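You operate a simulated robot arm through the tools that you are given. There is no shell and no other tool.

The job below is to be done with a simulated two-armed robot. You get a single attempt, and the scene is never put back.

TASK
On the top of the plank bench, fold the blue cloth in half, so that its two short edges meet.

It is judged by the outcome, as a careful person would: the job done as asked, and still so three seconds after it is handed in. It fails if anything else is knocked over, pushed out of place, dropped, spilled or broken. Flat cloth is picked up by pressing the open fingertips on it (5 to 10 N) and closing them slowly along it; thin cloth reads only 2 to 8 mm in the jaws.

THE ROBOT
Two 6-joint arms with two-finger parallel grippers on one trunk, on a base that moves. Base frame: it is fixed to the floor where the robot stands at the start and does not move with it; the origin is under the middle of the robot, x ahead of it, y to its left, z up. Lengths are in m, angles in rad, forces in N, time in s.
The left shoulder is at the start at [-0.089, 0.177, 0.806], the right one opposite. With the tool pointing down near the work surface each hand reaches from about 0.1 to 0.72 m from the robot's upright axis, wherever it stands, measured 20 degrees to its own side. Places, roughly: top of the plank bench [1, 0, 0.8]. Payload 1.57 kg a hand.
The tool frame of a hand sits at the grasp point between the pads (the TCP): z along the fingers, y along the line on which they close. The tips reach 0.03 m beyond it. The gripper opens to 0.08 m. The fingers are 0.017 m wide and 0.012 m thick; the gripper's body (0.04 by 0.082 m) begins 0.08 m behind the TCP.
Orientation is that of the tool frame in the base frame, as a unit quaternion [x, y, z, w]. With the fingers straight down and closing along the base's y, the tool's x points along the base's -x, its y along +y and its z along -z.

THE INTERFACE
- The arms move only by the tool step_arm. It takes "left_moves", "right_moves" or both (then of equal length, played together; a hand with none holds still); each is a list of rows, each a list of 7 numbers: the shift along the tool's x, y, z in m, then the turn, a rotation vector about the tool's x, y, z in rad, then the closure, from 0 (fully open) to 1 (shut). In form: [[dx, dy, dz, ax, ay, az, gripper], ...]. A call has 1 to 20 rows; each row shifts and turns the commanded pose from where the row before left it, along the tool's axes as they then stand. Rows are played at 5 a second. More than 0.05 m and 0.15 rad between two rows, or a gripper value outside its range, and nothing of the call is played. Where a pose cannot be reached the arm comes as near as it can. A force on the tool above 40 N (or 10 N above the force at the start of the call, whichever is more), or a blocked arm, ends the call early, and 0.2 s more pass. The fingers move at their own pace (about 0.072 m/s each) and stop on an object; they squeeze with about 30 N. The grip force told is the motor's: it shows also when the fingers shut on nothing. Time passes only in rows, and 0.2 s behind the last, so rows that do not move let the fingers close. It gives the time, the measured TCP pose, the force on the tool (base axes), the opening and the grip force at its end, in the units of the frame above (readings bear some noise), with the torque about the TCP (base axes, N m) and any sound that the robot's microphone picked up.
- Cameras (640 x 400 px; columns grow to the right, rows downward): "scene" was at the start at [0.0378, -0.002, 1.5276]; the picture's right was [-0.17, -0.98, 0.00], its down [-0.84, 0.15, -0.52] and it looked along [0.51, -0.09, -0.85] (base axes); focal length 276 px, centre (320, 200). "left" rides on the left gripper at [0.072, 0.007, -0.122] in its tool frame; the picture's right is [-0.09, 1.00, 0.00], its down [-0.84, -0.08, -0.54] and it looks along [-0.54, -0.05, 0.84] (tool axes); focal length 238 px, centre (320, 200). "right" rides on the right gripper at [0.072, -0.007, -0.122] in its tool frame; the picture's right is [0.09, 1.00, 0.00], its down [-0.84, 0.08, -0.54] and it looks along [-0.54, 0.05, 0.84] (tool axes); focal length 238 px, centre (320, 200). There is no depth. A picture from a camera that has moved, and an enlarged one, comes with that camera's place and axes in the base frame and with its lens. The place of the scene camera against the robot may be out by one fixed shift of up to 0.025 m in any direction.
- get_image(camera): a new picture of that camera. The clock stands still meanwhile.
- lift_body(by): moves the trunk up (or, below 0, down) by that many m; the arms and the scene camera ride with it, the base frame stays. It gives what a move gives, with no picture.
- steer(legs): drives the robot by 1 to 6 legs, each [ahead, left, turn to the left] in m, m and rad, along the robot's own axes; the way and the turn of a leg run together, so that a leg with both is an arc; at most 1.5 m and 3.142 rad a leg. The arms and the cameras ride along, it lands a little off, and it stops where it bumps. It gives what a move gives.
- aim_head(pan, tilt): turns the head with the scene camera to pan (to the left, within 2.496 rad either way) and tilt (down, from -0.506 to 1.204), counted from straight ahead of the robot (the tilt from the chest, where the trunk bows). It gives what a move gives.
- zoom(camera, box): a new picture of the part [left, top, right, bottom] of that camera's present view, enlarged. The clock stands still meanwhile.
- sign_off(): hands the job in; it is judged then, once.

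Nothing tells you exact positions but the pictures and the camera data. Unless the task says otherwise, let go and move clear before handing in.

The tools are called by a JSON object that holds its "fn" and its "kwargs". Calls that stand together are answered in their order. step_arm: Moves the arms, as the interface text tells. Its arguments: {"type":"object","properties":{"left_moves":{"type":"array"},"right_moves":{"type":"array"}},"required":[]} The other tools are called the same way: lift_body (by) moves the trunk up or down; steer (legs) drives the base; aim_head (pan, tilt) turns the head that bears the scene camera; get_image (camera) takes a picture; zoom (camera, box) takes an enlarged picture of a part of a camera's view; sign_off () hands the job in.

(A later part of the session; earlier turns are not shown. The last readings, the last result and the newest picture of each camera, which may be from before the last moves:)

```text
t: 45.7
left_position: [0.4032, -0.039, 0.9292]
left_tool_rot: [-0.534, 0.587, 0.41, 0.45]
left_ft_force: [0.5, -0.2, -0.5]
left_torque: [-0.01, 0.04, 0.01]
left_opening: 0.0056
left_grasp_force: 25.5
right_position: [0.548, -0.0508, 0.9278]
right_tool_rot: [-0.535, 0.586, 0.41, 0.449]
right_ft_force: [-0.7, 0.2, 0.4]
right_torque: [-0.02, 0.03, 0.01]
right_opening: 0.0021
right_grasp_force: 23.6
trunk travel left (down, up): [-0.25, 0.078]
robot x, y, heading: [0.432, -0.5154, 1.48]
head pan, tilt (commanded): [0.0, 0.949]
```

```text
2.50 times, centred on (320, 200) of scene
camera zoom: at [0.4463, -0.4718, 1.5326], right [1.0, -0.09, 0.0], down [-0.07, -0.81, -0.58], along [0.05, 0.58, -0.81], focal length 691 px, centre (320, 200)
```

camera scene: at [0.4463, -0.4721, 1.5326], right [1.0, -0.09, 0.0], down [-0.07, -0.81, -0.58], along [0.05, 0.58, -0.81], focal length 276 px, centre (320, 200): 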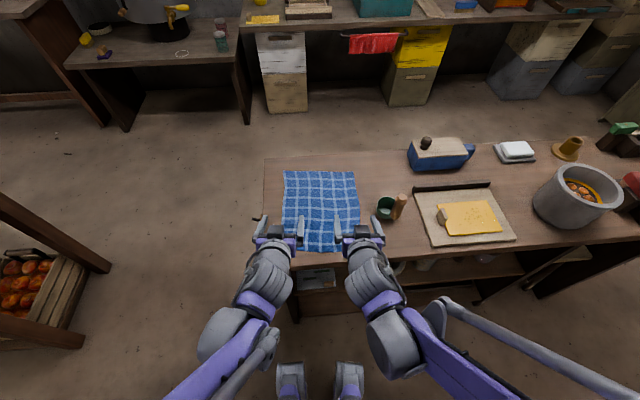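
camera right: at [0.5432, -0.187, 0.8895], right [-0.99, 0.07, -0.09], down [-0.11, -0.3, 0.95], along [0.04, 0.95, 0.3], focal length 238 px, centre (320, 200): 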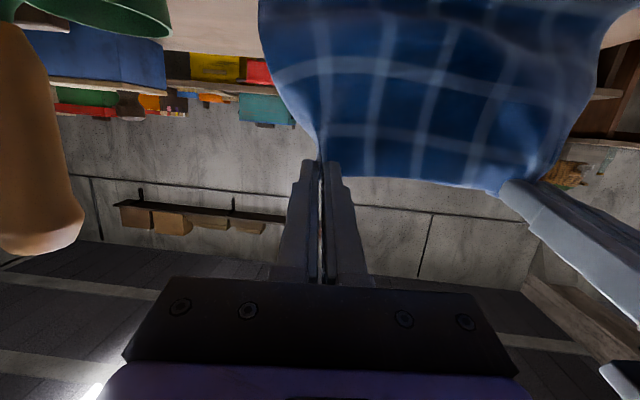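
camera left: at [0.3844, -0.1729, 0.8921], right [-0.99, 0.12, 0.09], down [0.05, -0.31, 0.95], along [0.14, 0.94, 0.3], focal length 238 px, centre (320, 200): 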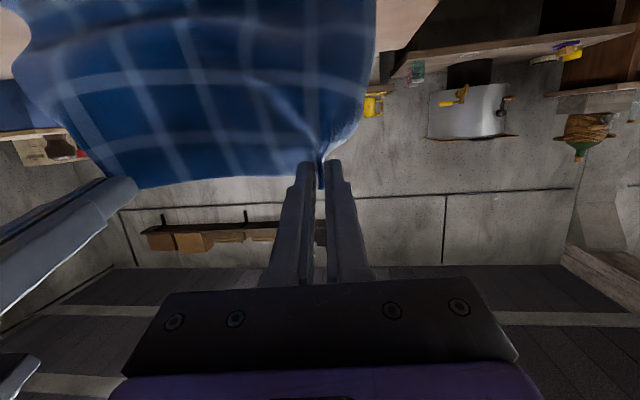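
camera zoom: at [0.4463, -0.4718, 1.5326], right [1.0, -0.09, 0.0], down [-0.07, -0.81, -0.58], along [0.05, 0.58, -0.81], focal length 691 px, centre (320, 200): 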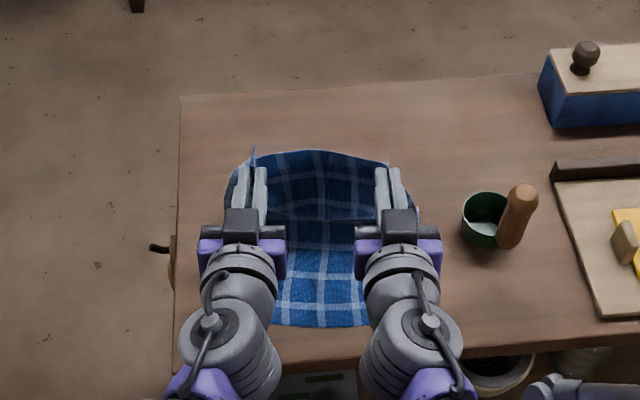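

The cloth is folding over cleanly, and the bottom half still lies flat with its near edge in place. I'll carry the held edge down toward the near edge, spreading the hands slightly on the way.

{"fn": "step_arm", "kwargs": {"left_moves": [[0.0056, 0.0005, -0.0103, 0, 0, 0, 1], [0.0057, 0.0005, -0.0103, 0, 0, 0, 1], [0.0072, 0.0005, -0.0092, 0, 0, 0, 1], [0.0073, 0.0005, -0.0092, 0, 0, 0, 1], [0.0085, 0.0005, -0.0077, 0, 0, 0, 1], [0.0086, 0.0005, -0.0077, 0, 0, 0, 1], [0.0096, 0.0005, -0.006, 0, 0, 0, 1], [0.0097, 0.0005, -0.0061, 0, 0, 0, 1], [0.0103, 0.0005, -0.0042, 0, 0, 0, 1], [0.0104, 0.0005, -0.0043, 0, 0, 0, 1], [0.0108, 0.0005, -0.0023, 0, 0, 0, 1], [0.0108, 0.0005, -0.0023, 0, 0, 0, 1], [0, 0, 0, 0, 0, 0, 1]], "right_moves": [[0.0056, -0.0002, -0.0103, 0, 0, 0, 1], [0.0057, -0.0002, -0.0103, 0, 0, 0, 1], [0.0072, -0.0002, -0.0092, 0, 0, 0, 1], [0.0073, -0.0002, -0.0092, 0, 0, 0, 1], [0.0085, -0.0002, -0.0077, 0, 0, 0, 1], [0.0086, -0.0002, -0.0077, 0, 0, 0, 1], [0.0096, -0.0002, -0.006, 0, 0, 0, 1], [0.0097, -0.0002, -0.0061, 0, 0, 0, 1], [0.0103, -0.0002, -0.0042, 0, 0, 0, 1], [0.0104, -0.0002, -0.0043, 0, 0, 0, 1], [0.0108, -0.0002, -0.0023, 0, 0, 0, 1], [0.0108, -0.0002, -0.0023, 0, 0, 0, 1], [0, 0, 0, 0, 0, 0, 1]]}}

{"fn": "get_image", "kwargs": {"camera": "left"}}

{"fn": "get_image", "kwargs": {"camera": "right"}}

{"fn": "zoom", "kwargs": {"camera": "scene", "box": [220, 140, 420, 300]}}

```text
t: 48.5
left_position: [0.3928, -0.1201, 0.8934]
left_tool_rot: [-0.535, 0.586, 0.41, 0.449]
left_ft_force: [0.6, -0.4, 0.0]
left_torque: [-0.03, -0.01, -0.01]
left_opening: 0.0054
left_grasp_force: 25.7
left hand out of reach, approached as far as the arm can: row 8, 9, 10, 11, 12
right_position: [0.5413, -0.1313, 0.892]
right_tool_rot: [-0.535, 0.586, 0.41, 0.449]
right_ft_force: [-0.1, 0.3, 0.2]
right_torque: [0.01, -0.01, 0.04]
right_opening: 0.0021
right_grasp_force: 24.3
right hand out of reach, approached as far as the arm can: row 8, 9, 10, 11, 12
trunk travel left (down, up): [-0.25, 0.078]
robot x, y, heading: [0.4373, -0.5143, 1.484]
head pan, tilt (commanded): [0.0, 0.949]
```

```text
taken
camera left: at [0.3747, -0.2557, 0.8576], right [-0.99, 0.12, 0.09], down [0.05, -0.31, 0.95], along [0.14, 0.94, 0.3], focal length 238 px, centre (320, 200)
```

left: 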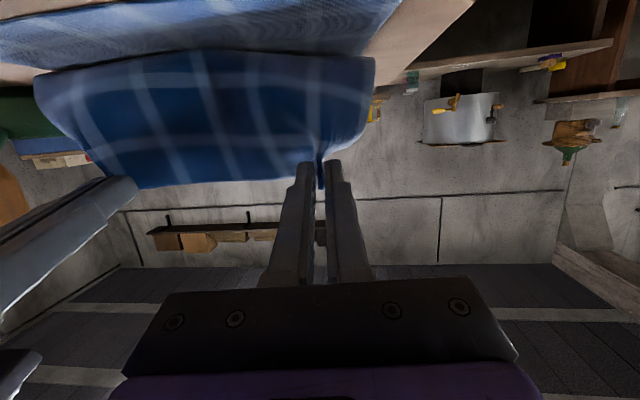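

```text
taken
camera right: at [0.535, -0.2682, 0.8551], right [-0.99, 0.07, -0.09], down [-0.11, -0.3, 0.95], along [0.04, 0.95, 0.3], focal length 238 px, centre (320, 200)
```

right: 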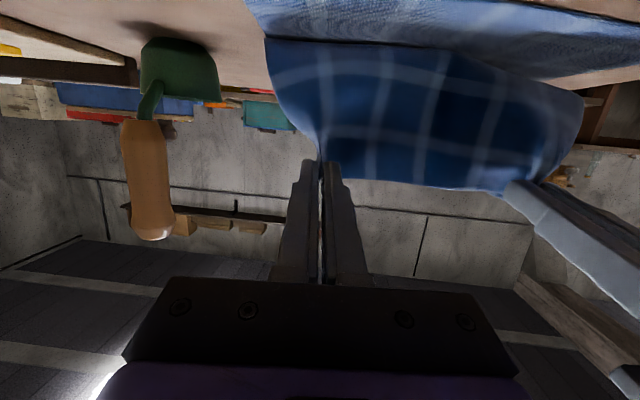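

```text
2.50 times, centred on (320, 220) of scene
camera zoom: at [0.4463, -0.4718, 1.5326], right [1.0, -0.09, 0.0], down [-0.07, -0.81, -0.58], along [0.05, 0.58, -0.81], focal length 691 px, centre (320, 150)
```

zoom: 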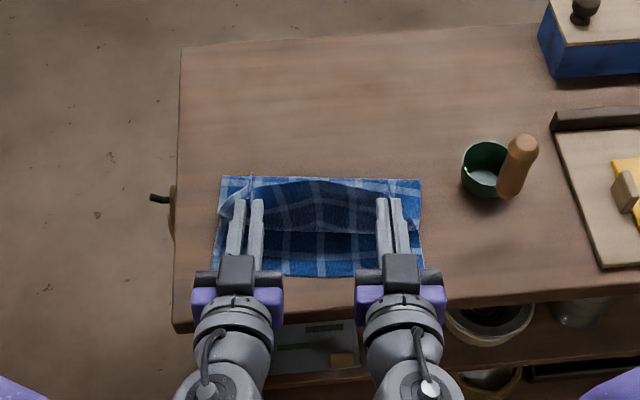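

The fold is going well, but at this tilt the arms hit their reach limit about 9 cm above the bench. The hands ride with the trunk and base, so I'll lower the trunk and ease the base back a little to finish the arc.

{"fn": "lift_body", "kwargs": {"by": -0.03}}

{"fn": "steer", "kwargs": {"legs": [[-0.015, 0, 0]]}}

{"fn": "get_image", "kwargs": {"camera": "left"}}

{"fn": "zoom", "kwargs": {"camera": "scene", "box": [220, 140, 420, 300]}}

```text
t: 49.2
left_position: [0.3934, -0.121, 0.8643]
left_tool_rot: [-0.535, 0.587, 0.41, 0.45]
left_ft_force: [-0.2, -0.3, 0.0]
left_torque: [0.03, -0.04, 0.02]
left_opening: 0.0057
left_grasp_force: 25.7
right_position: [0.5408, -0.1311, 0.8615]
right_tool_rot: [-0.535, 0.586, 0.41, 0.449]
right_ft_force: [0.1, 0.0, 0.3]
right_torque: [0.0, 0.01, 0.02]
right_opening: 0.0022
right_grasp_force: 23.9
trunk travel left (down, up): [-0.22, 0.108]
robot x, y, heading: [0.4325, -0.5134, 1.473]
head pan, tilt (commanded): [0.0, 0.949]
```

```text
t: 50.0
left_position: [0.3921, -0.1351, 0.8648]
left_tool_rot: [-0.535, 0.586, 0.411, 0.449]
left_ft_force: [0.2, -0.5, -0.1]
left_torque: [0.02, -0.01, 0.0]
left_opening: 0.0058
left_grasp_force: 25.6
right_position: [0.5395, -0.1475, 0.8636]
right_tool_rot: [-0.534, 0.586, 0.41, 0.45]
right_ft_force: [0.6, 0.4, 0.2]
right_torque: [0.0, -0.01, 0.01]
right_opening: 0.0024
right_grasp_force: 23.9
trunk travel left (down, up): [-0.22, 0.108]
robot x, y, heading: [0.4342, -0.5302, 1.48]
head pan, tilt (commanded): [0.0, 0.949]
```

```text
taken
camera left: at [0.3725, -0.2707, 0.8278], right [-0.99, 0.12, 0.09], down [0.05, -0.31, 0.95], along [0.14, 0.94, 0.3], focal length 238 px, centre (320, 200)
```

left: 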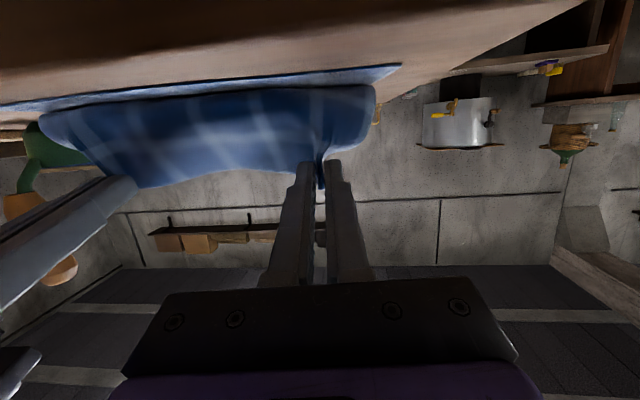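

```text
2.50 times, centred on (320, 220) of scene
camera zoom: at [0.445, -0.4857, 1.5024], right [1.0, -0.09, 0.0], down [-0.07, -0.81, -0.58], along [0.05, 0.58, -0.81], focal length 691 px, centre (320, 150)
```

zoom: 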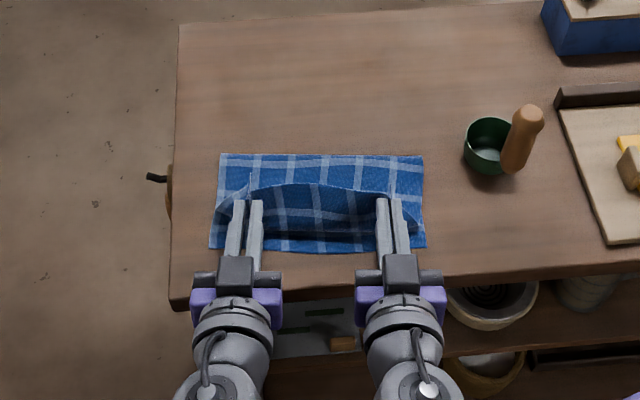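

The held edge is now about 6 cm above the bench and nearly over the near edge. I'll lower the rest of the way and move back about 1 cm.

{"fn": "lift_body", "kwargs": {"by": -0.025}}

{"fn": "steer", "kwargs": {"legs": [[-0.01, 0, 0]]}}

{"fn": "get_image", "kwargs": {"camera": "left"}}

{"fn": "get_image", "kwargs": {"camera": "right"}}

{"fn": "zoom", "kwargs": {"camera": "scene", "box": [240, 160, 400, 280]}}

```text
t: 50.7
left_position: [0.3914, -0.1348, 0.8392]
left_tool_rot: [-0.535, 0.586, 0.41, 0.45]
left_ft_force: [-0.6, -0.6, 0.2]
left_torque: [0.0, 0.0, 0.01]
left_opening: 0.0057
left_grasp_force: 25.7
right_position: [0.5401, -0.1457, 0.8369]
right_tool_rot: [-0.534, 0.587, 0.41, 0.45]
right_ft_force: [0.3, 0.7, -0.9]
right_torque: [0.0, 0.0, -0.02]
right_opening: 0.002
right_grasp_force: 23.9
trunk travel left (down, up): [-0.195, 0.133]
robot x, y, heading: [0.4299, -0.531, 1.479]
head pan, tilt (commanded): [0.0, 0.949]
```

```text
t: 51.5
left_position: [0.3913, -0.1454, 0.8395]
left_tool_rot: [-0.535, 0.587, 0.41, 0.45]
left_ft_force: [0.8, 0.1, -0.3]
left_torque: [0.01, -0.02, -0.02]
left_opening: 0.0056
left_grasp_force: 25.6
right_position: [0.539, -0.1562, 0.8364]
right_tool_rot: [-0.534, 0.586, 0.41, 0.451]
right_ft_force: [0.3, -0.3, 0.7]
right_torque: [0.01, -0.02, 0.03]
right_opening: 0.0024
right_grasp_force: 23.8
trunk travel left (down, up): [-0.195, 0.133]
robot x, y, heading: [0.429, -0.5388, 1.48]
head pan, tilt (commanded): [0.0, 0.949]
```

```text
taken
camera left: at [0.3716, -0.2806, 0.8028], right [-0.99, 0.12, 0.09], down [0.05, -0.31, 0.95], along [0.14, 0.94, 0.3], focal length 238 px, centre (320, 200)
```

left: 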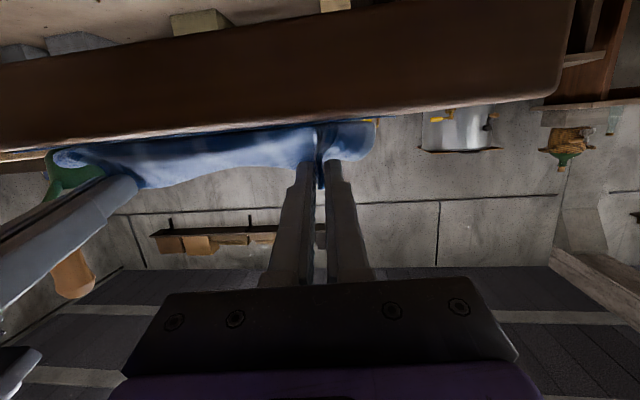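

```text
taken
camera right: at [0.5327, -0.2925, 0.7999], right [-0.99, 0.07, -0.09], down [-0.11, -0.3, 0.95], along [0.04, 0.95, 0.3], focal length 238 px, centre (320, 200)
```

right: 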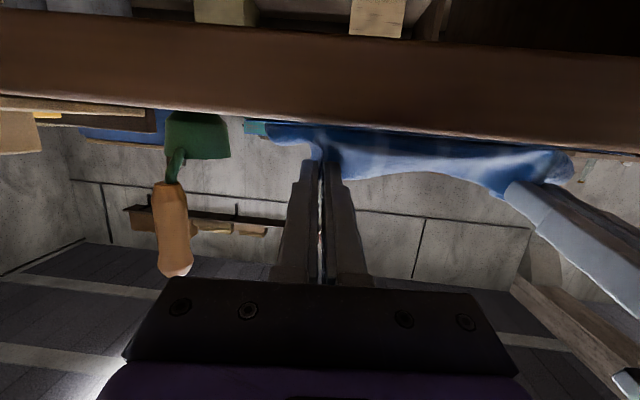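

```text
3.33 times, centred on (320, 220) of scene
camera zoom: at [0.4442, -0.4944, 1.4783], right [1.0, -0.09, 0.0], down [-0.07, -0.81, -0.58], along [0.05, 0.58, -0.81], focal length 921 px, centre (320, 133)
```

zoom: 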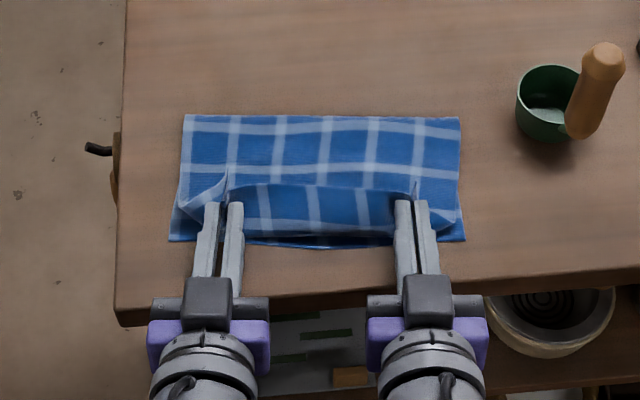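

The held edge is now about 3 cm above the near edge, but between the hands its lip leans forward and could fall folded back. I want to tilt the hands past horizontal before letting go, so I'll shift the base back in small steps, with the arms reaching forward to match, to gain wrist room.

{"fn": "step_arm", "kwargs": {"left_moves": [[-0.002, 0, 0.0072, 0, 0, 0, 1], [-0.002, 0, 0.0072, 0, 0, 0, 1], [0, 0, 0, 0, 0, 0, 1]], "right_moves": [[-0.002, 0, 0.0072, 0, 0, 0, 1], [-0.002, 0, 0.0072, 0, 0, 0, 1], [0, 0, 0, 0, 0, 0, 1]]}}

{"fn": "steer", "kwargs": {"legs": [[-0.025, 0, 0]]}}

```text
t: 52.3
left_position: [0.3923, -0.131, 0.8399]
left_tool_rot: [-0.534, 0.586, 0.41, 0.45]
left_ft_force: [0.1, -0.6, -0.1]
left_torque: [0.01, -0.01, 0.0]
left_opening: 0.0057
left_grasp_force: 25.9
right_position: [0.5402, -0.1415, 0.8389]
right_tool_rot: [-0.534, 0.586, 0.41, 0.45]
right_ft_force: [-0.8, 0.3, -0.1]
right_torque: [-0.04, 0.02, 0.03]
right_opening: 0.0019
right_grasp_force: 23.7
trunk travel left (down, up): [-0.195, 0.133]
robot x, y, heading: [0.4335, -0.537, 1.475]
head pan, tilt (commanded): [0.0, 0.949]
```

```text
t: 53.1
left_position: [0.3894, -0.1568, 0.8397]
left_tool_rot: [-0.535, 0.586, 0.411, 0.449]
left_ft_force: [-0.8, -0.5, -0.3]
left_torque: [0.0, -0.03, 0.0]
left_opening: 0.0058
left_grasp_force: 25.7
right_position: [0.5373, -0.1661, 0.8384]
right_tool_rot: [-0.534, 0.586, 0.41, 0.45]
right_ft_force: [0.0, 0.3, -0.7]
right_torque: [0.02, -0.01, 0.01]
right_opening: 0.0022
right_grasp_force: 23.7
trunk travel left (down, up): [-0.195, 0.133]
robot x, y, heading: [0.4293, -0.5657, 1.48]
head pan, tilt (commanded): [0.0, 0.949]
```

{"fn": "step_arm", "kwargs": {"left_moves": [[-0.0033, 0, 0.0121, 0, 0, 0, 1], [-0.0033, 0, 0.0121, 0, 0, 0, 1], [0, 0, 0, 0, 0, 0, 1]], "right_moves": [[-0.0033, 0, 0.0121, 0, 0, 0, 1], [-0.0033, 0, 0.0121, 0, 0, 0, 1], [0, 0, 0, 0, 0, 0, 1]]}}

{"fn": "steer", "kwargs": {"legs": [[-0.025, 0, 0]]}}

{"fn": "step_arm", "kwargs": {"left_moves": [[-0.0033, 0, 0.0121, 0, 0, 0, 1], [-0.0033, 0, 0.0121, 0, 0, 0, 1], [0, 0, 0, 0, 0, 0, 1]], "right_moves": [[-0.0033, 0, 0.0121, 0, 0, 0, 1], [-0.0033, 0, 0.0121, 0, 0, 0, 1], [0, 0, 0, 0, 0, 0, 1]]}}

{"fn": "steer", "kwargs": {"legs": [[-0.025, 0, 0]]}}

{"fn": "zoom", "kwargs": {"camera": "scene", "box": [240, 140, 400, 260]}}

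```text
t: 53.9
left_position: [0.3921, -0.1302, 0.8394]
left_tool_rot: [-0.535, 0.586, 0.41, 0.45]
left_ft_force: [-0.5, 0.3, -0.2]
left_torque: [0.02, 0.0, 0.0]
left_opening: 0.0057
left_grasp_force: 25.6
right_position: [0.5396, -0.1414, 0.8372]
right_tool_rot: [-0.535, 0.586, 0.41, 0.449]
right_ft_force: [0.0, 0.1, 0.1]
right_torque: [0.03, -0.01, 0.02]
right_opening: 0.002
right_grasp_force: 23.6
trunk travel left (down, up): [-0.195, 0.133]
robot x, y, heading: [0.4288, -0.5651, 1.48]
head pan, tilt (commanded): [0.0, 0.949]
```

```text
t: 54.7
left_position: [0.3894, -0.156, 0.8407]
left_tool_rot: [-0.535, 0.586, 0.411, 0.449]
left_ft_force: [-0.6, -0.2, 1.2]
left_torque: [0.01, -0.02, 0.0]
left_opening: 0.0057
left_grasp_force: 25.6
right_position: [0.5367, -0.1667, 0.8377]
right_tool_rot: [-0.535, 0.586, 0.41, 0.45]
right_ft_force: [0.8, -0.1, 0.8]
right_torque: [-0.02, 0.01, 0.03]
right_opening: 0.0021
right_grasp_force: 23.1
trunk travel left (down, up): [-0.195, 0.133]
robot x, y, heading: [0.4235, -0.5891, 1.477]
head pan, tilt (commanded): [0.0, 0.949]
```

```text
t: 55.5
left_position: [0.3924, -0.1295, 0.8397]
left_tool_rot: [-0.536, 0.587, 0.41, 0.449]
left_ft_force: [0.1, -0.1, 0.1]
left_torque: [0.05, 0.0, -0.03]
left_opening: 0.0054
left_grasp_force: 26.1
right_position: [0.5392, -0.142, 0.8385]
right_tool_rot: [-0.535, 0.587, 0.41, 0.45]
right_ft_force: [0.1, -0.2, -0.3]
right_torque: [-0.01, 0.0, 0.02]
right_opening: 0.0021
right_grasp_force: 23.5
trunk travel left (down, up): [-0.195, 0.133]
robot x, y, heading: [0.4277, -0.5873, 1.479]
head pan, tilt (commanded): [0.0, 0.949]
```

```text
t: 56.3
left_position: [0.3888, -0.1538, 0.84]
left_tool_rot: [-0.535, 0.587, 0.41, 0.45]
left_ft_force: [0.6, -0.1, -0.3]
left_torque: [0.03, 0.0, 0.02]
left_opening: 0.0056
left_grasp_force: 25.5
right_position: [0.5376, -0.1661, 0.8381]
right_tool_rot: [-0.534, 0.586, 0.41, 0.45]
right_ft_force: [-0.8, 0.0, 0.6]
right_torque: [0.02, 0.03, 0.03]
right_opening: 0.0022
right_grasp_force: 23.4
trunk travel left (down, up): [-0.195, 0.133]
robot x, y, heading: [0.4231, -0.6111, 1.48]
head pan, tilt (commanded): [0.0, 0.949]
```

```text
3.33 times, centred on (320, 200) of scene
camera zoom: at [0.4373, -0.569, 1.4784], right [1.0, -0.09, 0.0], down [-0.07, -0.81, -0.58], along [0.05, 0.58, -0.81], focal length 921 px, centre (320, 200)
```

zoom: 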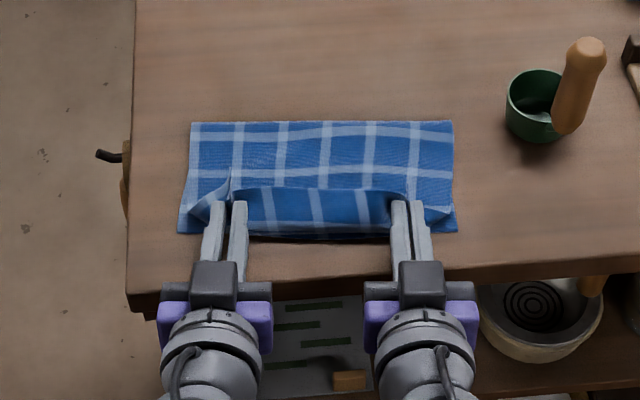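

I now have more wrist room. I'll tilt the hands further, to about 95–100°, so the held edge leans toward the robot.

{"fn": "step_arm", "kwargs": {"left_moves": [[0, 0, 0, 0, -0.0873, 0, 1], [0, 0, 0, 0, -0.0873, 0, 1], [0, 0, 0, 0, -0.0873, 0, 1], [0, 0, 0, 0, -0.0873, 0, 1], [0, 0, 0, 0, 0, 0, 1]], "right_moves": [[0, 0, 0, 0, -0.0873, 0, 1], [0, 0, 0, 0, -0.0873, 0, 1], [0, 0, 0, 0, -0.0873, 0, 1], [0, 0, 0, 0, -0.0873, 0, 1], [0, 0, 0, 0, 0, 0, 1]]}}

{"fn": "zoom", "kwargs": {"camera": "scene", "box": [240, 140, 400, 260]}}

{"fn": "get_image", "kwargs": {"camera": "left"}}

```text
t: 57.5
left_position: [0.3946, -0.1397, 0.8595]
left_tool_rot: [-0.455, 0.5, 0.496, 0.545]
left_ft_force: [0.7, -0.5, 0.3]
left_torque: [-0.01, 0.0, -0.01]
left_opening: 0.0056
left_grasp_force: 26.4
left hand out of reach, approached as far as the arm can: row 3, 4
right_position: [0.5366, -0.1507, 0.8563]
right_tool_rot: [-0.455, 0.5, 0.496, 0.545]
right_ft_force: [0.8, -0.1, -0.2]
right_torque: [-0.02, 0.0, 0.02]
right_opening: 0.0021
right_grasp_force: 23.2
right hand out of reach, approached as far as the arm can: row 3, 4
trunk travel left (down, up): [-0.195, 0.133]
robot x, y, heading: [0.4227, -0.614, 1.478]
head pan, tilt (commanded): [0.0, 0.949]
```

```text
3.33 times, centred on (320, 200) of scene
camera zoom: at [0.4374, -0.5685, 1.4784], right [1.0, -0.09, 0.0], down [-0.07, -0.81, -0.58], along [0.05, 0.58, -0.81], focal length 921 px, centre (320, 200)
```

zoom: 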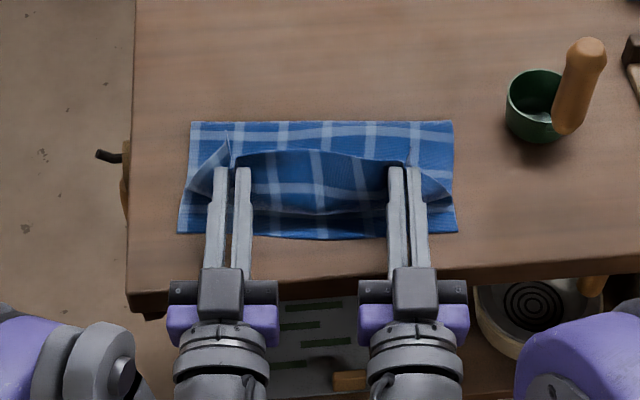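

```text
taken
camera left: at [0.3781, -0.2533, 0.7778], right [-0.99, 0.08, 0.09], down [0.02, -0.62, 0.79], along [0.12, 0.78, 0.61], focal length 238 px, centre (320, 200)
```

left: 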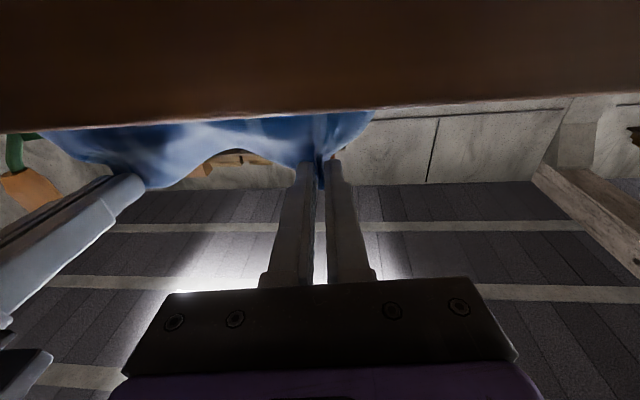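

The hands now tilt 95°, though they rose slightly. I'll lower the trunk to bring the edge down again and spread the hands a little to straighten the lip.

{"fn": "lift_body", "kwargs": {"by": -0.025}}

{"fn": "step_arm", "kwargs": {"left_moves": [[0, 0.0035, 0, 0, 0, 0, 1], [0, 0.0035, 0, 0, 0, 0, 1], [0, 0, 0, 0, 0, 0, 1]], "right_moves": [[0, -0.0035, 0, 0, 0, 0, 1], [0, -0.0035, 0, 0, 0, 0, 1], [0, 0, 0, 0, 0, 0, 1]]}}

{"fn": "zoom", "kwargs": {"camera": "scene", "box": [240, 140, 400, 260]}}

{"fn": "get_image", "kwargs": {"camera": "right"}}

```text
t: 58.2
left_position: [0.395, -0.1389, 0.8333]
left_tool_rot: [-0.456, 0.499, 0.497, 0.544]
left_ft_force: [-0.1, 0.5, -0.6]
left_torque: [-0.03, -0.02, 0.01]
left_opening: 0.0056
left_grasp_force: 25.1
right_position: [0.5361, -0.151, 0.8313]
right_tool_rot: [-0.454, 0.499, 0.497, 0.546]
right_ft_force: [0.1, -0.1, 0.3]
right_torque: [0.02, 0.04, -0.01]
right_opening: 0.0023
right_grasp_force: 23.8
trunk travel left (down, up): [-0.17, 0.158]
robot x, y, heading: [0.4214, -0.6084, 1.478]
head pan, tilt (commanded): [0.0, 0.949]
```

```text
t: 59.0
left_position: [0.3886, -0.1384, 0.8335]
left_tool_rot: [-0.455, 0.499, 0.497, 0.545]
left_ft_force: [-0.8, 0.7, -0.4]
left_torque: [0.04, 0.01, 0.01]
left_opening: 0.0057
left_grasp_force: 25.9
right_position: [0.5435, -0.1503, 0.8319]
right_tool_rot: [-0.455, 0.499, 0.497, 0.545]
right_ft_force: [-0.7, -0.1, -0.2]
right_torque: [0.01, 0.04, 0.0]
right_opening: 0.0019
right_grasp_force: 23.7
trunk travel left (down, up): [-0.17, 0.158]
robot x, y, heading: [0.4203, -0.6141, 1.478]
head pan, tilt (commanded): [0.0, 0.949]
```

```text
3.33 times, centred on (320, 200) of scene
camera zoom: at [0.4376, -0.5657, 1.4543], right [1.0, -0.09, 0.0], down [-0.07, -0.81, -0.58], along [0.05, 0.58, -0.81], focal length 921 px, centre (320, 200)
```

zoom: 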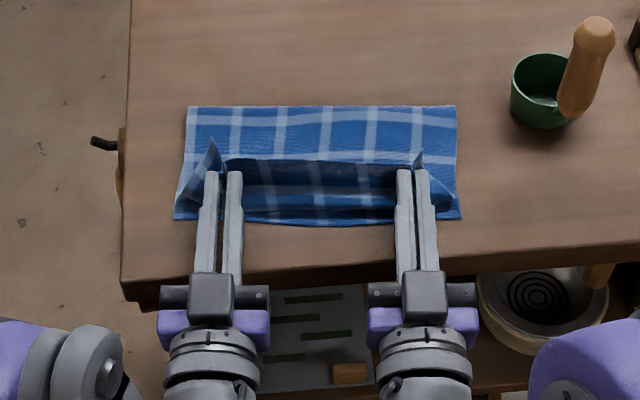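

```text
taken
camera right: at [0.5383, -0.2661, 0.7499], right [-0.99, 0.1, -0.09], down [-0.13, -0.6, 0.79], along [0.02, 0.79, 0.61], focal length 238 px, centre (320, 200)
```

right: 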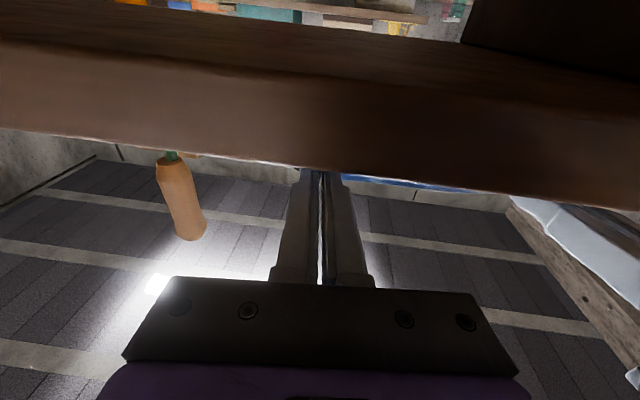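

The crease is about 1.5 cm short of the cloth's middle line, because the arc peeled up a bit more than half. I'll open the fold again by carrying the edge up and away so the cloth lies down past its middle, then bring it back at a lower height.

{"fn": "step_arm", "kwargs": {"left_moves": [[-0.0158, 0, 0.0125, 0, 0.0698, 0, 1], [-0.0166, 0, 0.0114, 0, 0.0698, 0, 1], [-0.0174, 0, 0.0102, 0, 0.0698, 0, 1], [-0.018, 0, 0.009, 0, 0.0698, 0, 1], [-0.0186, 0, 0.0077, 0, 0.0698, 0, 1], [-0.0094, 0, 0.0187, 0, 0.0524, 0, 1], [-0.0103, 0, 0.0182, 0, 0.0524, 0, 1], [-0.0113, 0, 0.0176, 0, 0.0524, 0, 1], [-0.0122, 0, 0.017, 0, 0.0524, 0, 1], [-0.013, 0, 0.0164, 0, 0.0524, 0, 1], [-0.0034, 0, 0.0192, 0, 0, 0, 1], [-0.0034, 0, 0.0192, 0, 0, 0, 1], [-0.0034, 0, 0.0192, 0, 0, 0, 1], [0, 0, 0, 0, 0, 0, 1]], "right_moves": [[-0.0158, 0, 0.0125, 0, 0.0698, 0, 1], [-0.0166, 0, 0.0114, 0, 0.0698, 0, 1], [-0.0174, 0, 0.0102, 0, 0.0698, 0, 1], [-0.018, 0, 0.009, 0, 0.0698, 0, 1], [-0.0186, 0, 0.0077, 0, 0.0698, 0, 1], [-0.0094, 0, 0.0187, 0, 0.0524, 0, 1], [-0.0103, 0, 0.0182, 0, 0.0524, 0, 1], [-0.0113, 0, 0.0176, 0, 0.0524, 0, 1], [-0.0122, 0, 0.017, 0, 0.0524, 0, 1], [-0.013, 0, 0.0164, 0, 0.0524, 0, 1], [-0.0034, 0, 0.0192, 0, 0, 0, 1], [-0.0034, 0, 0.0192, 0, 0, 0, 1], [-0.0034, 0, 0.0192, 0, 0, 0, 1], [0, 0, 0, 0, 0, 0, 1]]}}

{"fn": "zoom", "kwargs": {"camera": "scene", "box": [240, 120, 400, 240]}}

{"fn": "get_image", "kwargs": {"camera": "left"}}

```text
t: 62.0
left_position: [0.4069, 0.0746, 0.9202]
left_tool_rot: [-0.584, 0.64, 0.336, 0.37]
left_ft_force: [-0.6, 0.1, -0.5]
left_torque: [0.02, -0.03, 0.03]
left_opening: 0.0058
left_grasp_force: 25.6
right_position: [0.5638, 0.0594, 0.9167]
right_tool_rot: [-0.584, 0.64, 0.337, 0.369]
right_ft_force: [-0.4, -0.2, 0.7]
right_torque: [0.0, 0.01, 0.03]
right_opening: 0.0021
right_grasp_force: 23.5
trunk travel left (down, up): [-0.17, 0.158]
robot x, y, heading: [0.4222, -0.6108, 1.477]
head pan, tilt (commanded): [0.0, 0.949]
```

```text
3.33 times, centred on (320, 180) of scene
camera zoom: at [0.4376, -0.5664, 1.4544], right [1.0, -0.09, 0.0], down [-0.07, -0.81, -0.58], along [0.05, 0.58, -0.81], focal length 921 px, centre (320, 267)
```

zoom: 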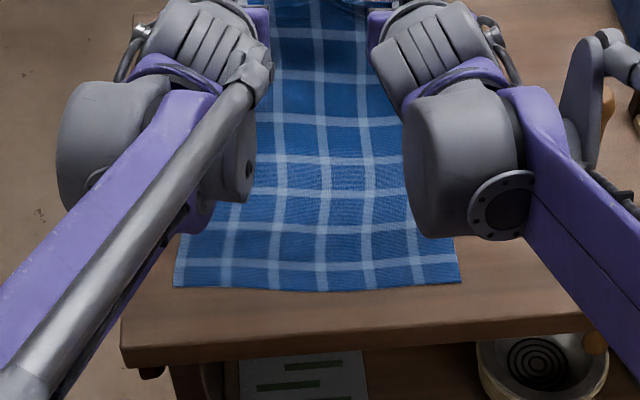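

```text
taken
camera left: at [0.3876, -0.0661, 0.9194], right [-0.99, 0.14, 0.08], down [0.07, -0.06, 1.0], along [0.14, 0.99, 0.05], focal length 238 px, centre (320, 200)
```

left: 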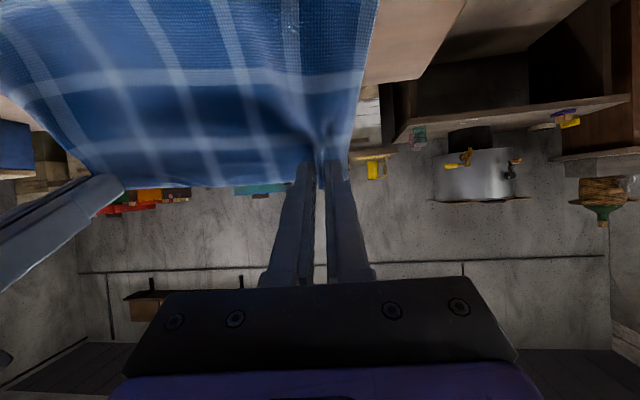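

The cloth is unfolded again, and its near edge has not shifted. Now I'll lower the held edge and bring it back toward the robot at a low height, so the fold line stays at the middle.

{"fn": "step_arm", "kwargs": {"left_moves": [[0.0115, 0, 0.0067, 0, 0, 0, 1], [0.0115, 0, 0.0067, 0, 0, 0, 1], [0.0115, 0, 0.0067, 0, 0, 0, 1], [0.01, 0, -0.0173, 0, 0, 0, 1], [0.01, 0, -0.0173, 0, 0, 0, 1], [0.01, 0, -0.0173, 0, 0, 0, 1], [0.01, 0, -0.0173, 0, 0, 0, 1], [0.01, 0, -0.0173, 0, 0, 0, 1], [0, 0, 0, 0, 0, 0, 1]], "right_moves": [[0.0115, 0, 0.0067, 0, 0, 0, 1], [0.0115, 0, 0.0067, 0, 0, 0, 1], [0.0115, 0, 0.0067, 0, 0, 0, 1], [0.01, 0, -0.0173, 0, 0, 0, 1], [0.01, 0, -0.0173, 0, 0, 0, 1], [0.01, 0, -0.0173, 0, 0, 0, 1], [0.01, 0, -0.0173, 0, 0, 0, 1], [0.01, 0, -0.0173, 0, 0, 0, 1], [0, 0, 0, 0, 0, 0, 1]]}}

{"fn": "zoom", "kwargs": {"camera": "scene", "box": [240, 120, 400, 240]}}

{"fn": "get_image", "kwargs": {"camera": "left"}}

```text
t: 64.0
left_position: [0.3997, -0.0249, 0.8795]
left_tool_rot: [-0.583, 0.64, 0.337, 0.37]
left_ft_force: [-0.4, 0.3, -0.5]
left_torque: [-0.03, 0.02, -0.01]
left_opening: 0.0057
left_grasp_force: 25.7
right_position: [0.5539, -0.0398, 0.8741]
right_tool_rot: [-0.583, 0.64, 0.337, 0.37]
right_ft_force: [0.0, -0.7, -0.6]
right_torque: [0.02, 0.0, 0.0]
right_opening: 0.0022
right_grasp_force: 23.4
trunk travel left (down, up): [-0.17, 0.158]
robot x, y, heading: [0.4217, -0.6121, 1.482]
head pan, tilt (commanded): [0.0, 0.949]
```

```text
3.33 times, centred on (320, 180) of scene
camera zoom: at [0.4377, -0.565, 1.4543], right [1.0, -0.09, 0.0], down [-0.07, -0.81, -0.58], along [0.05, 0.58, -0.81], focal length 921 px, centre (320, 267)
```

zoom: 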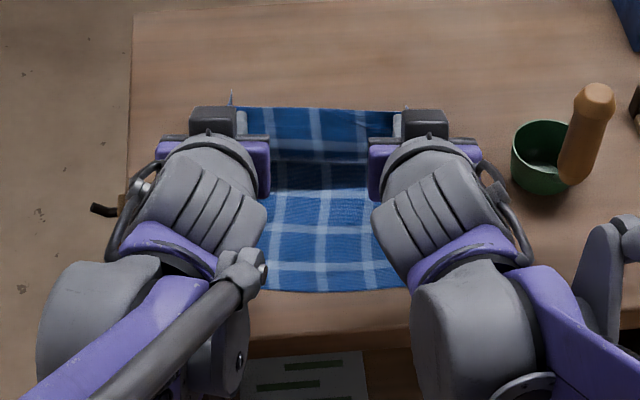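

```text
taken
camera left: at [0.3801, -0.1658, 0.8795], right [-0.99, 0.14, 0.08], down [0.07, -0.06, 1.0], along [0.14, 0.99, 0.05], focal length 238 px, centre (320, 200)
```

left: 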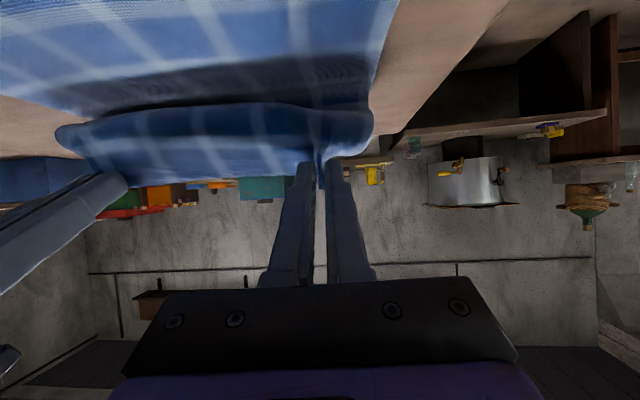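

The fold is forming again with the bottom half still flat. I'll bring the edge further back and tilt the hands up to horizontal while lowering.

{"fn": "step_arm", "kwargs": {"left_moves": [[0.01, 0, -0.0173, 0, 0, 0, 1], [0.01, 0, -0.0173, 0, 0, 0, 1], [0.01, 0, -0.0173, 0, 0, 0, 1], [0.0084, 0, -0.0017, 0, -0.1047, 0, 1], [0.0081, 0, -0.0026, 0, -0.1047, 0, 1], [0.0079, 0, -0.0034, 0, -0.1047, 0, 1], [0.0075, 0, -0.0043, 0, -0.1047, 0, 1], [0.007, 0, -0.005, 0, -0.1047, 0, 1], [0, 0, 0, 0, 0, 0, 1]], "right_moves": [[0.01, 0, -0.0173, 0, 0, 0, 1], [0.01, 0, -0.0173, 0, 0, 0, 1], [0.01, 0, -0.0173, 0, 0, 0, 1], [0.0084, 0, -0.0017, 0, -0.1047, 0, 1], [0.0081, 0, -0.0026, 0, -0.1047, 0, 1], [0.0079, 0, -0.0034, 0, -0.1047, 0, 1], [0.0075, 0, -0.0043, 0, -0.1047, 0, 1], [0.007, 0, -0.005, 0, -0.1047, 0, 1], [0, 0, 0, 0, 0, 0, 1]]}}

{"fn": "zoom", "kwargs": {"camera": "scene", "box": [240, 120, 400, 240]}}

{"fn": "get_image", "kwargs": {"camera": "left"}}

```text
t: 66.0
left_position: [0.3906, -0.1135, 0.8454]
left_tool_rot: [-0.477, 0.522, 0.477, 0.522]
left_ft_force: [0.0, 0.3, 0.7]
left_torque: [-0.01, 0.0, -0.03]
left_opening: 0.0057
left_grasp_force: 25.6
right_position: [0.5434, -0.1274, 0.8446]
right_tool_rot: [-0.477, 0.522, 0.477, 0.522]
right_ft_force: [0.0, 0.4, -0.2]
right_torque: [0.03, 0.01, 0.0]
right_opening: 0.0017
right_grasp_force: 23.5
trunk travel left (down, up): [-0.17, 0.158]
robot x, y, heading: [0.4265, -0.6167, 1.483]
head pan, tilt (commanded): [0.0, 0.949]
```

```text
3.33 times, centred on (320, 180) of scene
camera zoom: at [0.4376, -0.5663, 1.4544], right [1.0, -0.09, 0.0], down [-0.07, -0.81, -0.58], along [0.05, 0.58, -0.81], focal length 921 px, centre (320, 267)
```

zoom: 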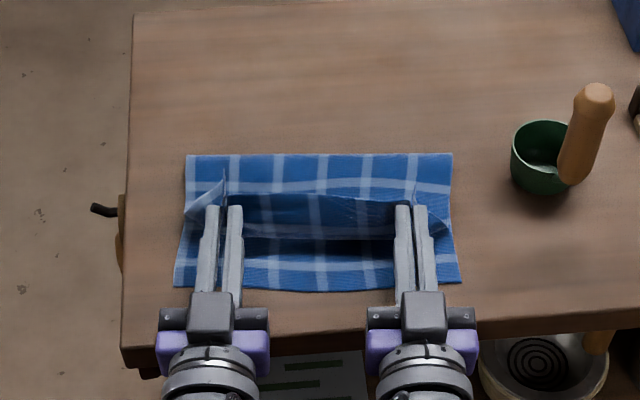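

```text
taken
camera left: at [0.3725, -0.2351, 0.7755], right [-0.99, 0.09, 0.09], down [0.03, -0.55, 0.84], along [0.13, 0.83, 0.54], focal length 238 px, centre (320, 200)
```

left: 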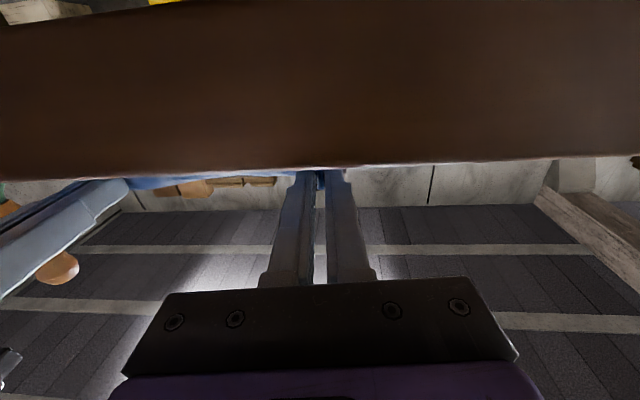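

The crease now sits at the cloth's middle line, and the held edge is about 4 cm above the bench. I'll lower with the trunk and move back slightly, then tilt a bit past horizontal.

{"fn": "lift_body", "kwargs": {"by": -0.018}}

{"fn": "steer", "kwargs": {"legs": [[-0.015, 0, 0]]}}

{"fn": "step_arm", "kwargs": {"left_moves": [[0, 0, 0, 0, -0.06, 0, 1], [0, 0, 0, 0, -0.06, 0, 1], [0, 0, 0, 0, 0, 0, 1]], "right_moves": [[0, 0, 0, 0, -0.06, 0, 1], [0, 0, 0, 0, -0.06, 0, 1], [0, 0, 0, 0, 0, 0, 1]]}}

{"fn": "zoom", "kwargs": {"camera": "scene", "box": [240, 120, 400, 240]}}

{"fn": "get_image", "kwargs": {"camera": "right"}}

```text
t: 66.7
left_position: [0.3894, -0.1143, 0.8284]
left_tool_rot: [-0.477, 0.522, 0.476, 0.522]
left_ft_force: [0.1, 0.3, -0.4]
left_torque: [0.02, 0.0, -0.02]
left_opening: 0.0055
left_grasp_force: 25.5
right_position: [0.5442, -0.1261, 0.8268]
right_tool_rot: [-0.476, 0.523, 0.476, 0.522]
right_ft_force: [0.1, -0.1, 0.5]
right_torque: [0.0, -0.02, 0.01]
right_opening: 0.0022
right_grasp_force: 23.6
trunk travel left (down, up): [-0.152, 0.176]
robot x, y, heading: [0.4237, -0.6093, 1.479]
head pan, tilt (commanded): [0.0, 0.949]
```

```text
t: 67.4
left_position: [0.3891, -0.1293, 0.8297]
left_tool_rot: [-0.476, 0.523, 0.476, 0.522]
left_ft_force: [0.5, 0.0, 0.4]
left_torque: [-0.03, 0.02, 0.0]
left_opening: 0.0057
left_grasp_force: 25.9
right_position: [0.5428, -0.1416, 0.8273]
right_tool_rot: [-0.477, 0.522, 0.477, 0.522]
right_ft_force: [-0.3, -0.5, -0.8]
right_torque: [-0.01, -0.03, 0.01]
right_opening: 0.0021
right_grasp_force: 23.8
trunk travel left (down, up): [-0.152, 0.176]
robot x, y, heading: [0.4267, -0.6256, 1.476]
head pan, tilt (commanded): [0.0, 0.949]
```

```text
t: 68.2
left_position: [0.3898, -0.1285, 0.8295]
left_tool_rot: [-0.447, 0.49, 0.504, 0.553]
left_ft_force: [0.2, 0.4, 0.4]
left_torque: [0.02, -0.01, -0.01]
left_opening: 0.0022
left_grasp_force: 23.7
right_position: [0.5426, -0.1404, 0.827]
right_tool_rot: [-0.448, 0.49, 0.504, 0.552]
right_ft_force: [-0.6, -0.6, 0.2]
right_torque: [0.03, 0.0, 0.0]
right_opening: 0.0021
right_grasp_force: 23.5
trunk travel left (down, up): [-0.152, 0.176]
robot x, y, heading: [0.4215, -0.6274, 1.477]
head pan, tilt (commanded): [0.0, 0.949]
```

```text
3.33 times, centred on (320, 180) of scene
camera zoom: at [0.4365, -0.5777, 1.4366], right [1.0, -0.09, 0.0], down [-0.07, -0.81, -0.58], along [0.05, 0.58, -0.81], focal length 921 px, centre (320, 267)
```

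zoom: 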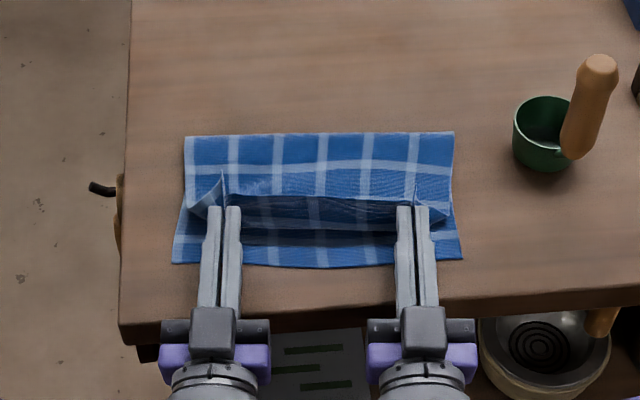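

```text
taken
camera right: at [0.5395, -0.2535, 0.7408], right [-0.99, 0.1, -0.09], down [-0.14, -0.63, 0.77], along [0.02, 0.77, 0.64], focal length 238 px, centre (320, 200)
```

right: 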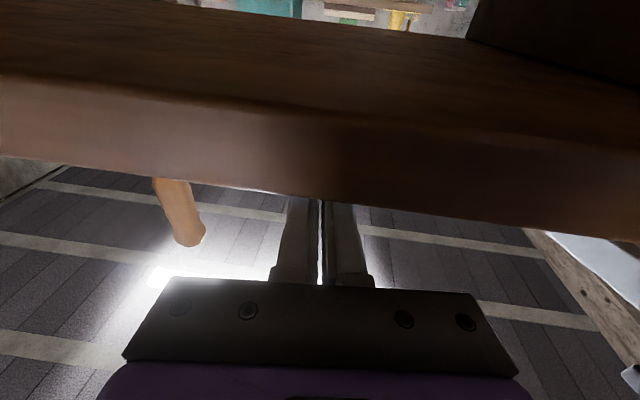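

The crease holds at the middle line, and both hands still grip the cloth (2.2 and 2.1 mm). I'll pull back about 1 cm more so the flap leans toward the near edge.

{"fn": "steer", "kwargs": {"legs": [[-0.01, 0, 0]]}}

{"fn": "zoom", "kwargs": {"camera": "scene", "box": [240, 120, 400, 240]}}

```text
t: 69.0
left_position: [0.3881, -0.1396, 0.8283]
left_tool_rot: [-0.447, 0.49, 0.504, 0.553]
left_ft_force: [0.1, 0.5, 0.3]
left_torque: [-0.02, -0.01, 0.03]
left_opening: 0.0025
left_grasp_force: 23.9
right_position: [0.5424, -0.1518, 0.8271]
right_tool_rot: [-0.446, 0.49, 0.504, 0.553]
right_ft_force: [0.4, 0.5, 0.2]
right_torque: [-0.01, -0.03, 0.04]
right_opening: 0.002
right_grasp_force: 23.5
trunk travel left (down, up): [-0.152, 0.176]
robot x, y, heading: [0.4208, -0.6369, 1.481]
head pan, tilt (commanded): [0.0, 0.949]
```

```text
3.33 times, centred on (320, 180) of scene
camera zoom: at [0.4356, -0.5879, 1.4365], right [1.0, -0.09, 0.0], down [-0.07, -0.81, -0.58], along [0.05, 0.58, -0.81], focal length 921 px, centre (320, 267)
```

zoom: 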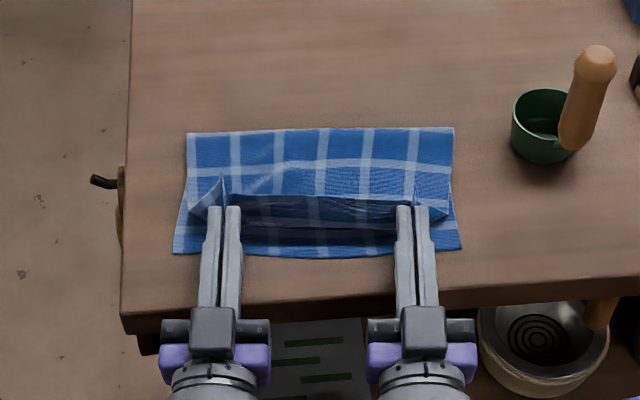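

The crease is at the nominal middle line, with the edge just short of the near edge and leaning toward it. I'll let go by opening both grippers slowly.

{"fn": "step_arm", "kwargs": {"left_moves": [[0, 0, 0, 0, 0, 0, 0.9], [0, 0, 0, 0, 0, 0, 0.8], [0, 0, 0, 0, 0, 0, 0.7], [0, 0, 0, 0, 0, 0, 0.6], [0, 0, 0, 0, 0, 0, 0.6]], "right_moves": [[0, 0, 0, 0, 0, 0, 0.9], [0, 0, 0, 0, 0, 0, 0.8], [0, 0, 0, 0, 0, 0, 0.7], [0, 0, 0, 0, 0, 0, 0.6], [0, 0, 0, 0, 0, 0, 0.6]]}}

{"fn": "zoom", "kwargs": {"camera": "scene", "box": [240, 120, 400, 240]}}

```text
t: 70.2
left_position: [0.3884, -0.1385, 0.8292]
left_tool_rot: [-0.447, 0.49, 0.504, 0.553]
left_ft_force: [-0.3, 0.1, 0.1]
left_torque: [-0.01, 0.0, 0.01]
left_opening: 0.032
left_grasp_force: 0.1
right_position: [0.5417, -0.1512, 0.8263]
right_tool_rot: [-0.447, 0.49, 0.504, 0.553]
right_ft_force: [-0.2, 0.6, -0.6]
right_torque: [0.03, 0.0, -0.02]
right_opening: 0.032
right_grasp_force: 0.1
trunk travel left (down, up): [-0.152, 0.176]
robot x, y, heading: [0.4198, -0.6379, 1.479]
head pan, tilt (commanded): [0.0, 0.949]
```

```text
3.33 times, centred on (320, 180) of scene
camera zoom: at [0.4356, -0.5874, 1.4365], right [1.0, -0.09, 0.0], down [-0.07, -0.81, -0.58], along [0.05, 0.58, -0.81], focal length 921 px, centre (320, 267)
```

zoom: 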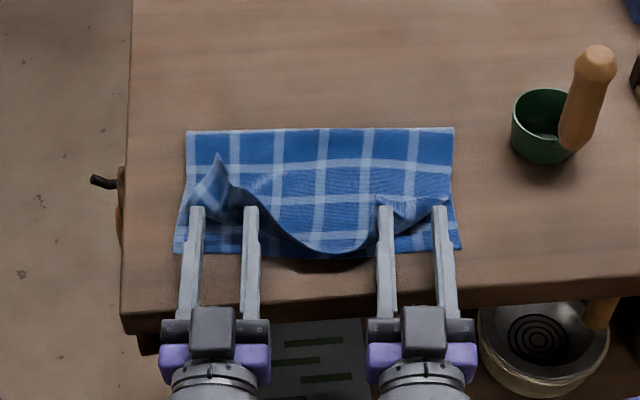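

The middle of the edge dropped right onto the near edge. The corners still rest on the fingers, so I'll withdraw the hands slowly straight back.

{"fn": "step_arm", "kwargs": {"left_moves": [[-0.0012, 0, -0.01, 0, 0, 0, 0.6], [-0.0012, 0, -0.01, 0, 0, 0, 0.6], [-0.0012, 0, -0.01, 0, 0, 0, 0.6], [0, 0, 0, 0, 0, 0, 0.6]], "right_moves": [[-0.0012, 0, -0.01, 0, 0, 0, 0.6], [-0.0012, 0, -0.01, 0, 0, 0, 0.6], [-0.0012, 0, -0.01, 0, 0, 0, 0.6], [0, 0, 0, 0, 0, 0, 0.6]]}}

{"fn": "zoom", "kwargs": {"camera": "scene", "box": [240, 120, 400, 240]}}

```text
t: 71.2
left_position: [0.3857, -0.1696, 0.8276]
left_tool_rot: [-0.447, 0.49, 0.504, 0.553]
left_ft_force: [-0.4, -0.1, 0.0]
left_torque: [0.02, 0.01, 0.03]
left_opening: 0.032
left_grasp_force: 0.1
right_position: [0.5384, -0.181, 0.8262]
right_tool_rot: [-0.447, 0.49, 0.505, 0.553]
right_ft_force: [-0.3, 0.5, 1.0]
right_torque: [0.0, 0.0, 0.0]
right_opening: 0.0318
right_grasp_force: 0.0
trunk travel left (down, up): [-0.152, 0.176]
robot x, y, heading: [0.4204, -0.6372, 1.478]
head pan, tilt (commanded): [0.0, 0.949]
```

```text
3.33 times, centred on (320, 180) of scene
camera zoom: at [0.4356, -0.5872, 1.4365], right [1.0, -0.09, 0.0], down [-0.07, -0.81, -0.58], along [0.05, 0.58, -0.81], focal length 921 px, centre (320, 267)
```

zoom: 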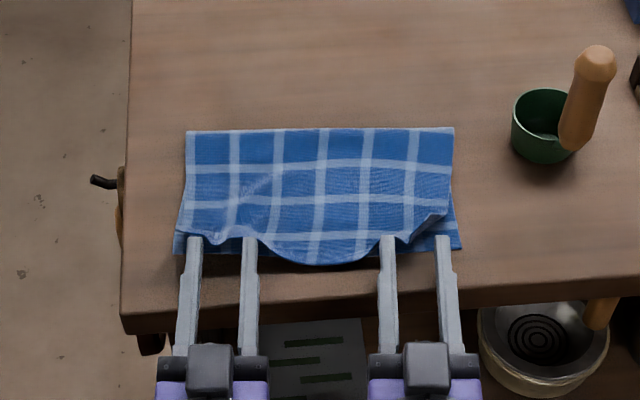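

The flap is unrolling toward the near edge nicely. I'll keep withdrawing until the fingers are clear of the cloth.

{"fn": "step_arm", "kwargs": {"left_moves": [[-0.0012, 0, -0.01, 0, 0, 0, 0.6], [-0.0012, 0, -0.01, 0, 0, 0, 0.6], [-0.0012, 0, -0.01, 0, 0, 0, 0.6], [-0.0018, 0, -0.015, 0, 0, 0, 0.6], [-0.0018, 0, -0.015, 0, 0, 0, 0.6], [0, 0, 0, 0, 0, 0, 0.6]], "right_moves": [[-0.0012, 0, -0.01, 0, 0, 0, 0.6], [-0.0012, 0, -0.01, 0, 0, 0, 0.6], [-0.0012, 0, -0.01, 0, 0, 0, 0.6], [-0.0018, 0, -0.015, 0, 0, 0, 0.6], [-0.0018, 0, -0.015, 0, 0, 0, 0.6], [0, 0, 0, 0, 0, 0, 0.6]]}}

{"fn": "zoom", "kwargs": {"camera": "scene", "box": [240, 120, 400, 240]}}

```text
t: 72.6
left_position: [0.3859, -0.2143, 0.8539]
left_tool_rot: [-0.447, 0.491, 0.503, 0.553]
left_ft_force: [0.8, -1.3, 1.4]
left_torque: [0.0, -0.04, -0.03]
left_opening: 0.032
left_grasp_force: 0.1
left hand out of reach, approached as far as the arm can: row 1, 2, 3, 4, 5
right_position: [0.5315, -0.2235, 0.8515]
right_tool_rot: [-0.447, 0.492, 0.503, 0.553]
right_ft_force: [0.3, -0.1, -0.7]
right_torque: [0.0, 0.03, 0.01]
right_opening: 0.032
right_grasp_force: 0.1
right hand out of reach, approached as far as the arm can: row 2, 3, 4, 5
trunk travel left (down, up): [-0.152, 0.176]
robot x, y, heading: [0.4223, -0.6348, 1.479]
head pan, tilt (commanded): [0.0, 0.949]
```

```text
3.33 times, centred on (320, 180) of scene
camera zoom: at [0.4356, -0.5871, 1.4365], right [1.0, -0.09, 0.0], down [-0.07, -0.81, -0.58], along [0.05, 0.58, -0.81], focal length 921 px, centre (320, 267)
```

zoom: 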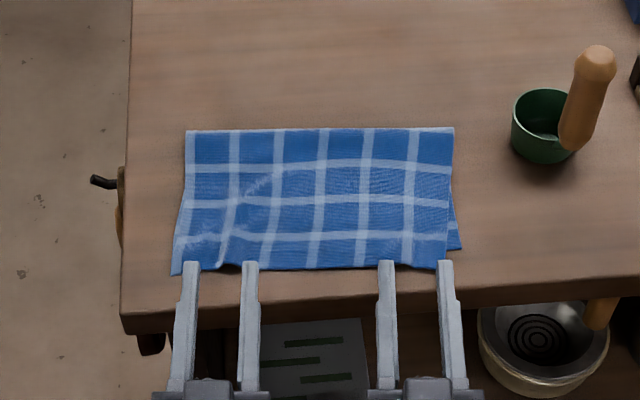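

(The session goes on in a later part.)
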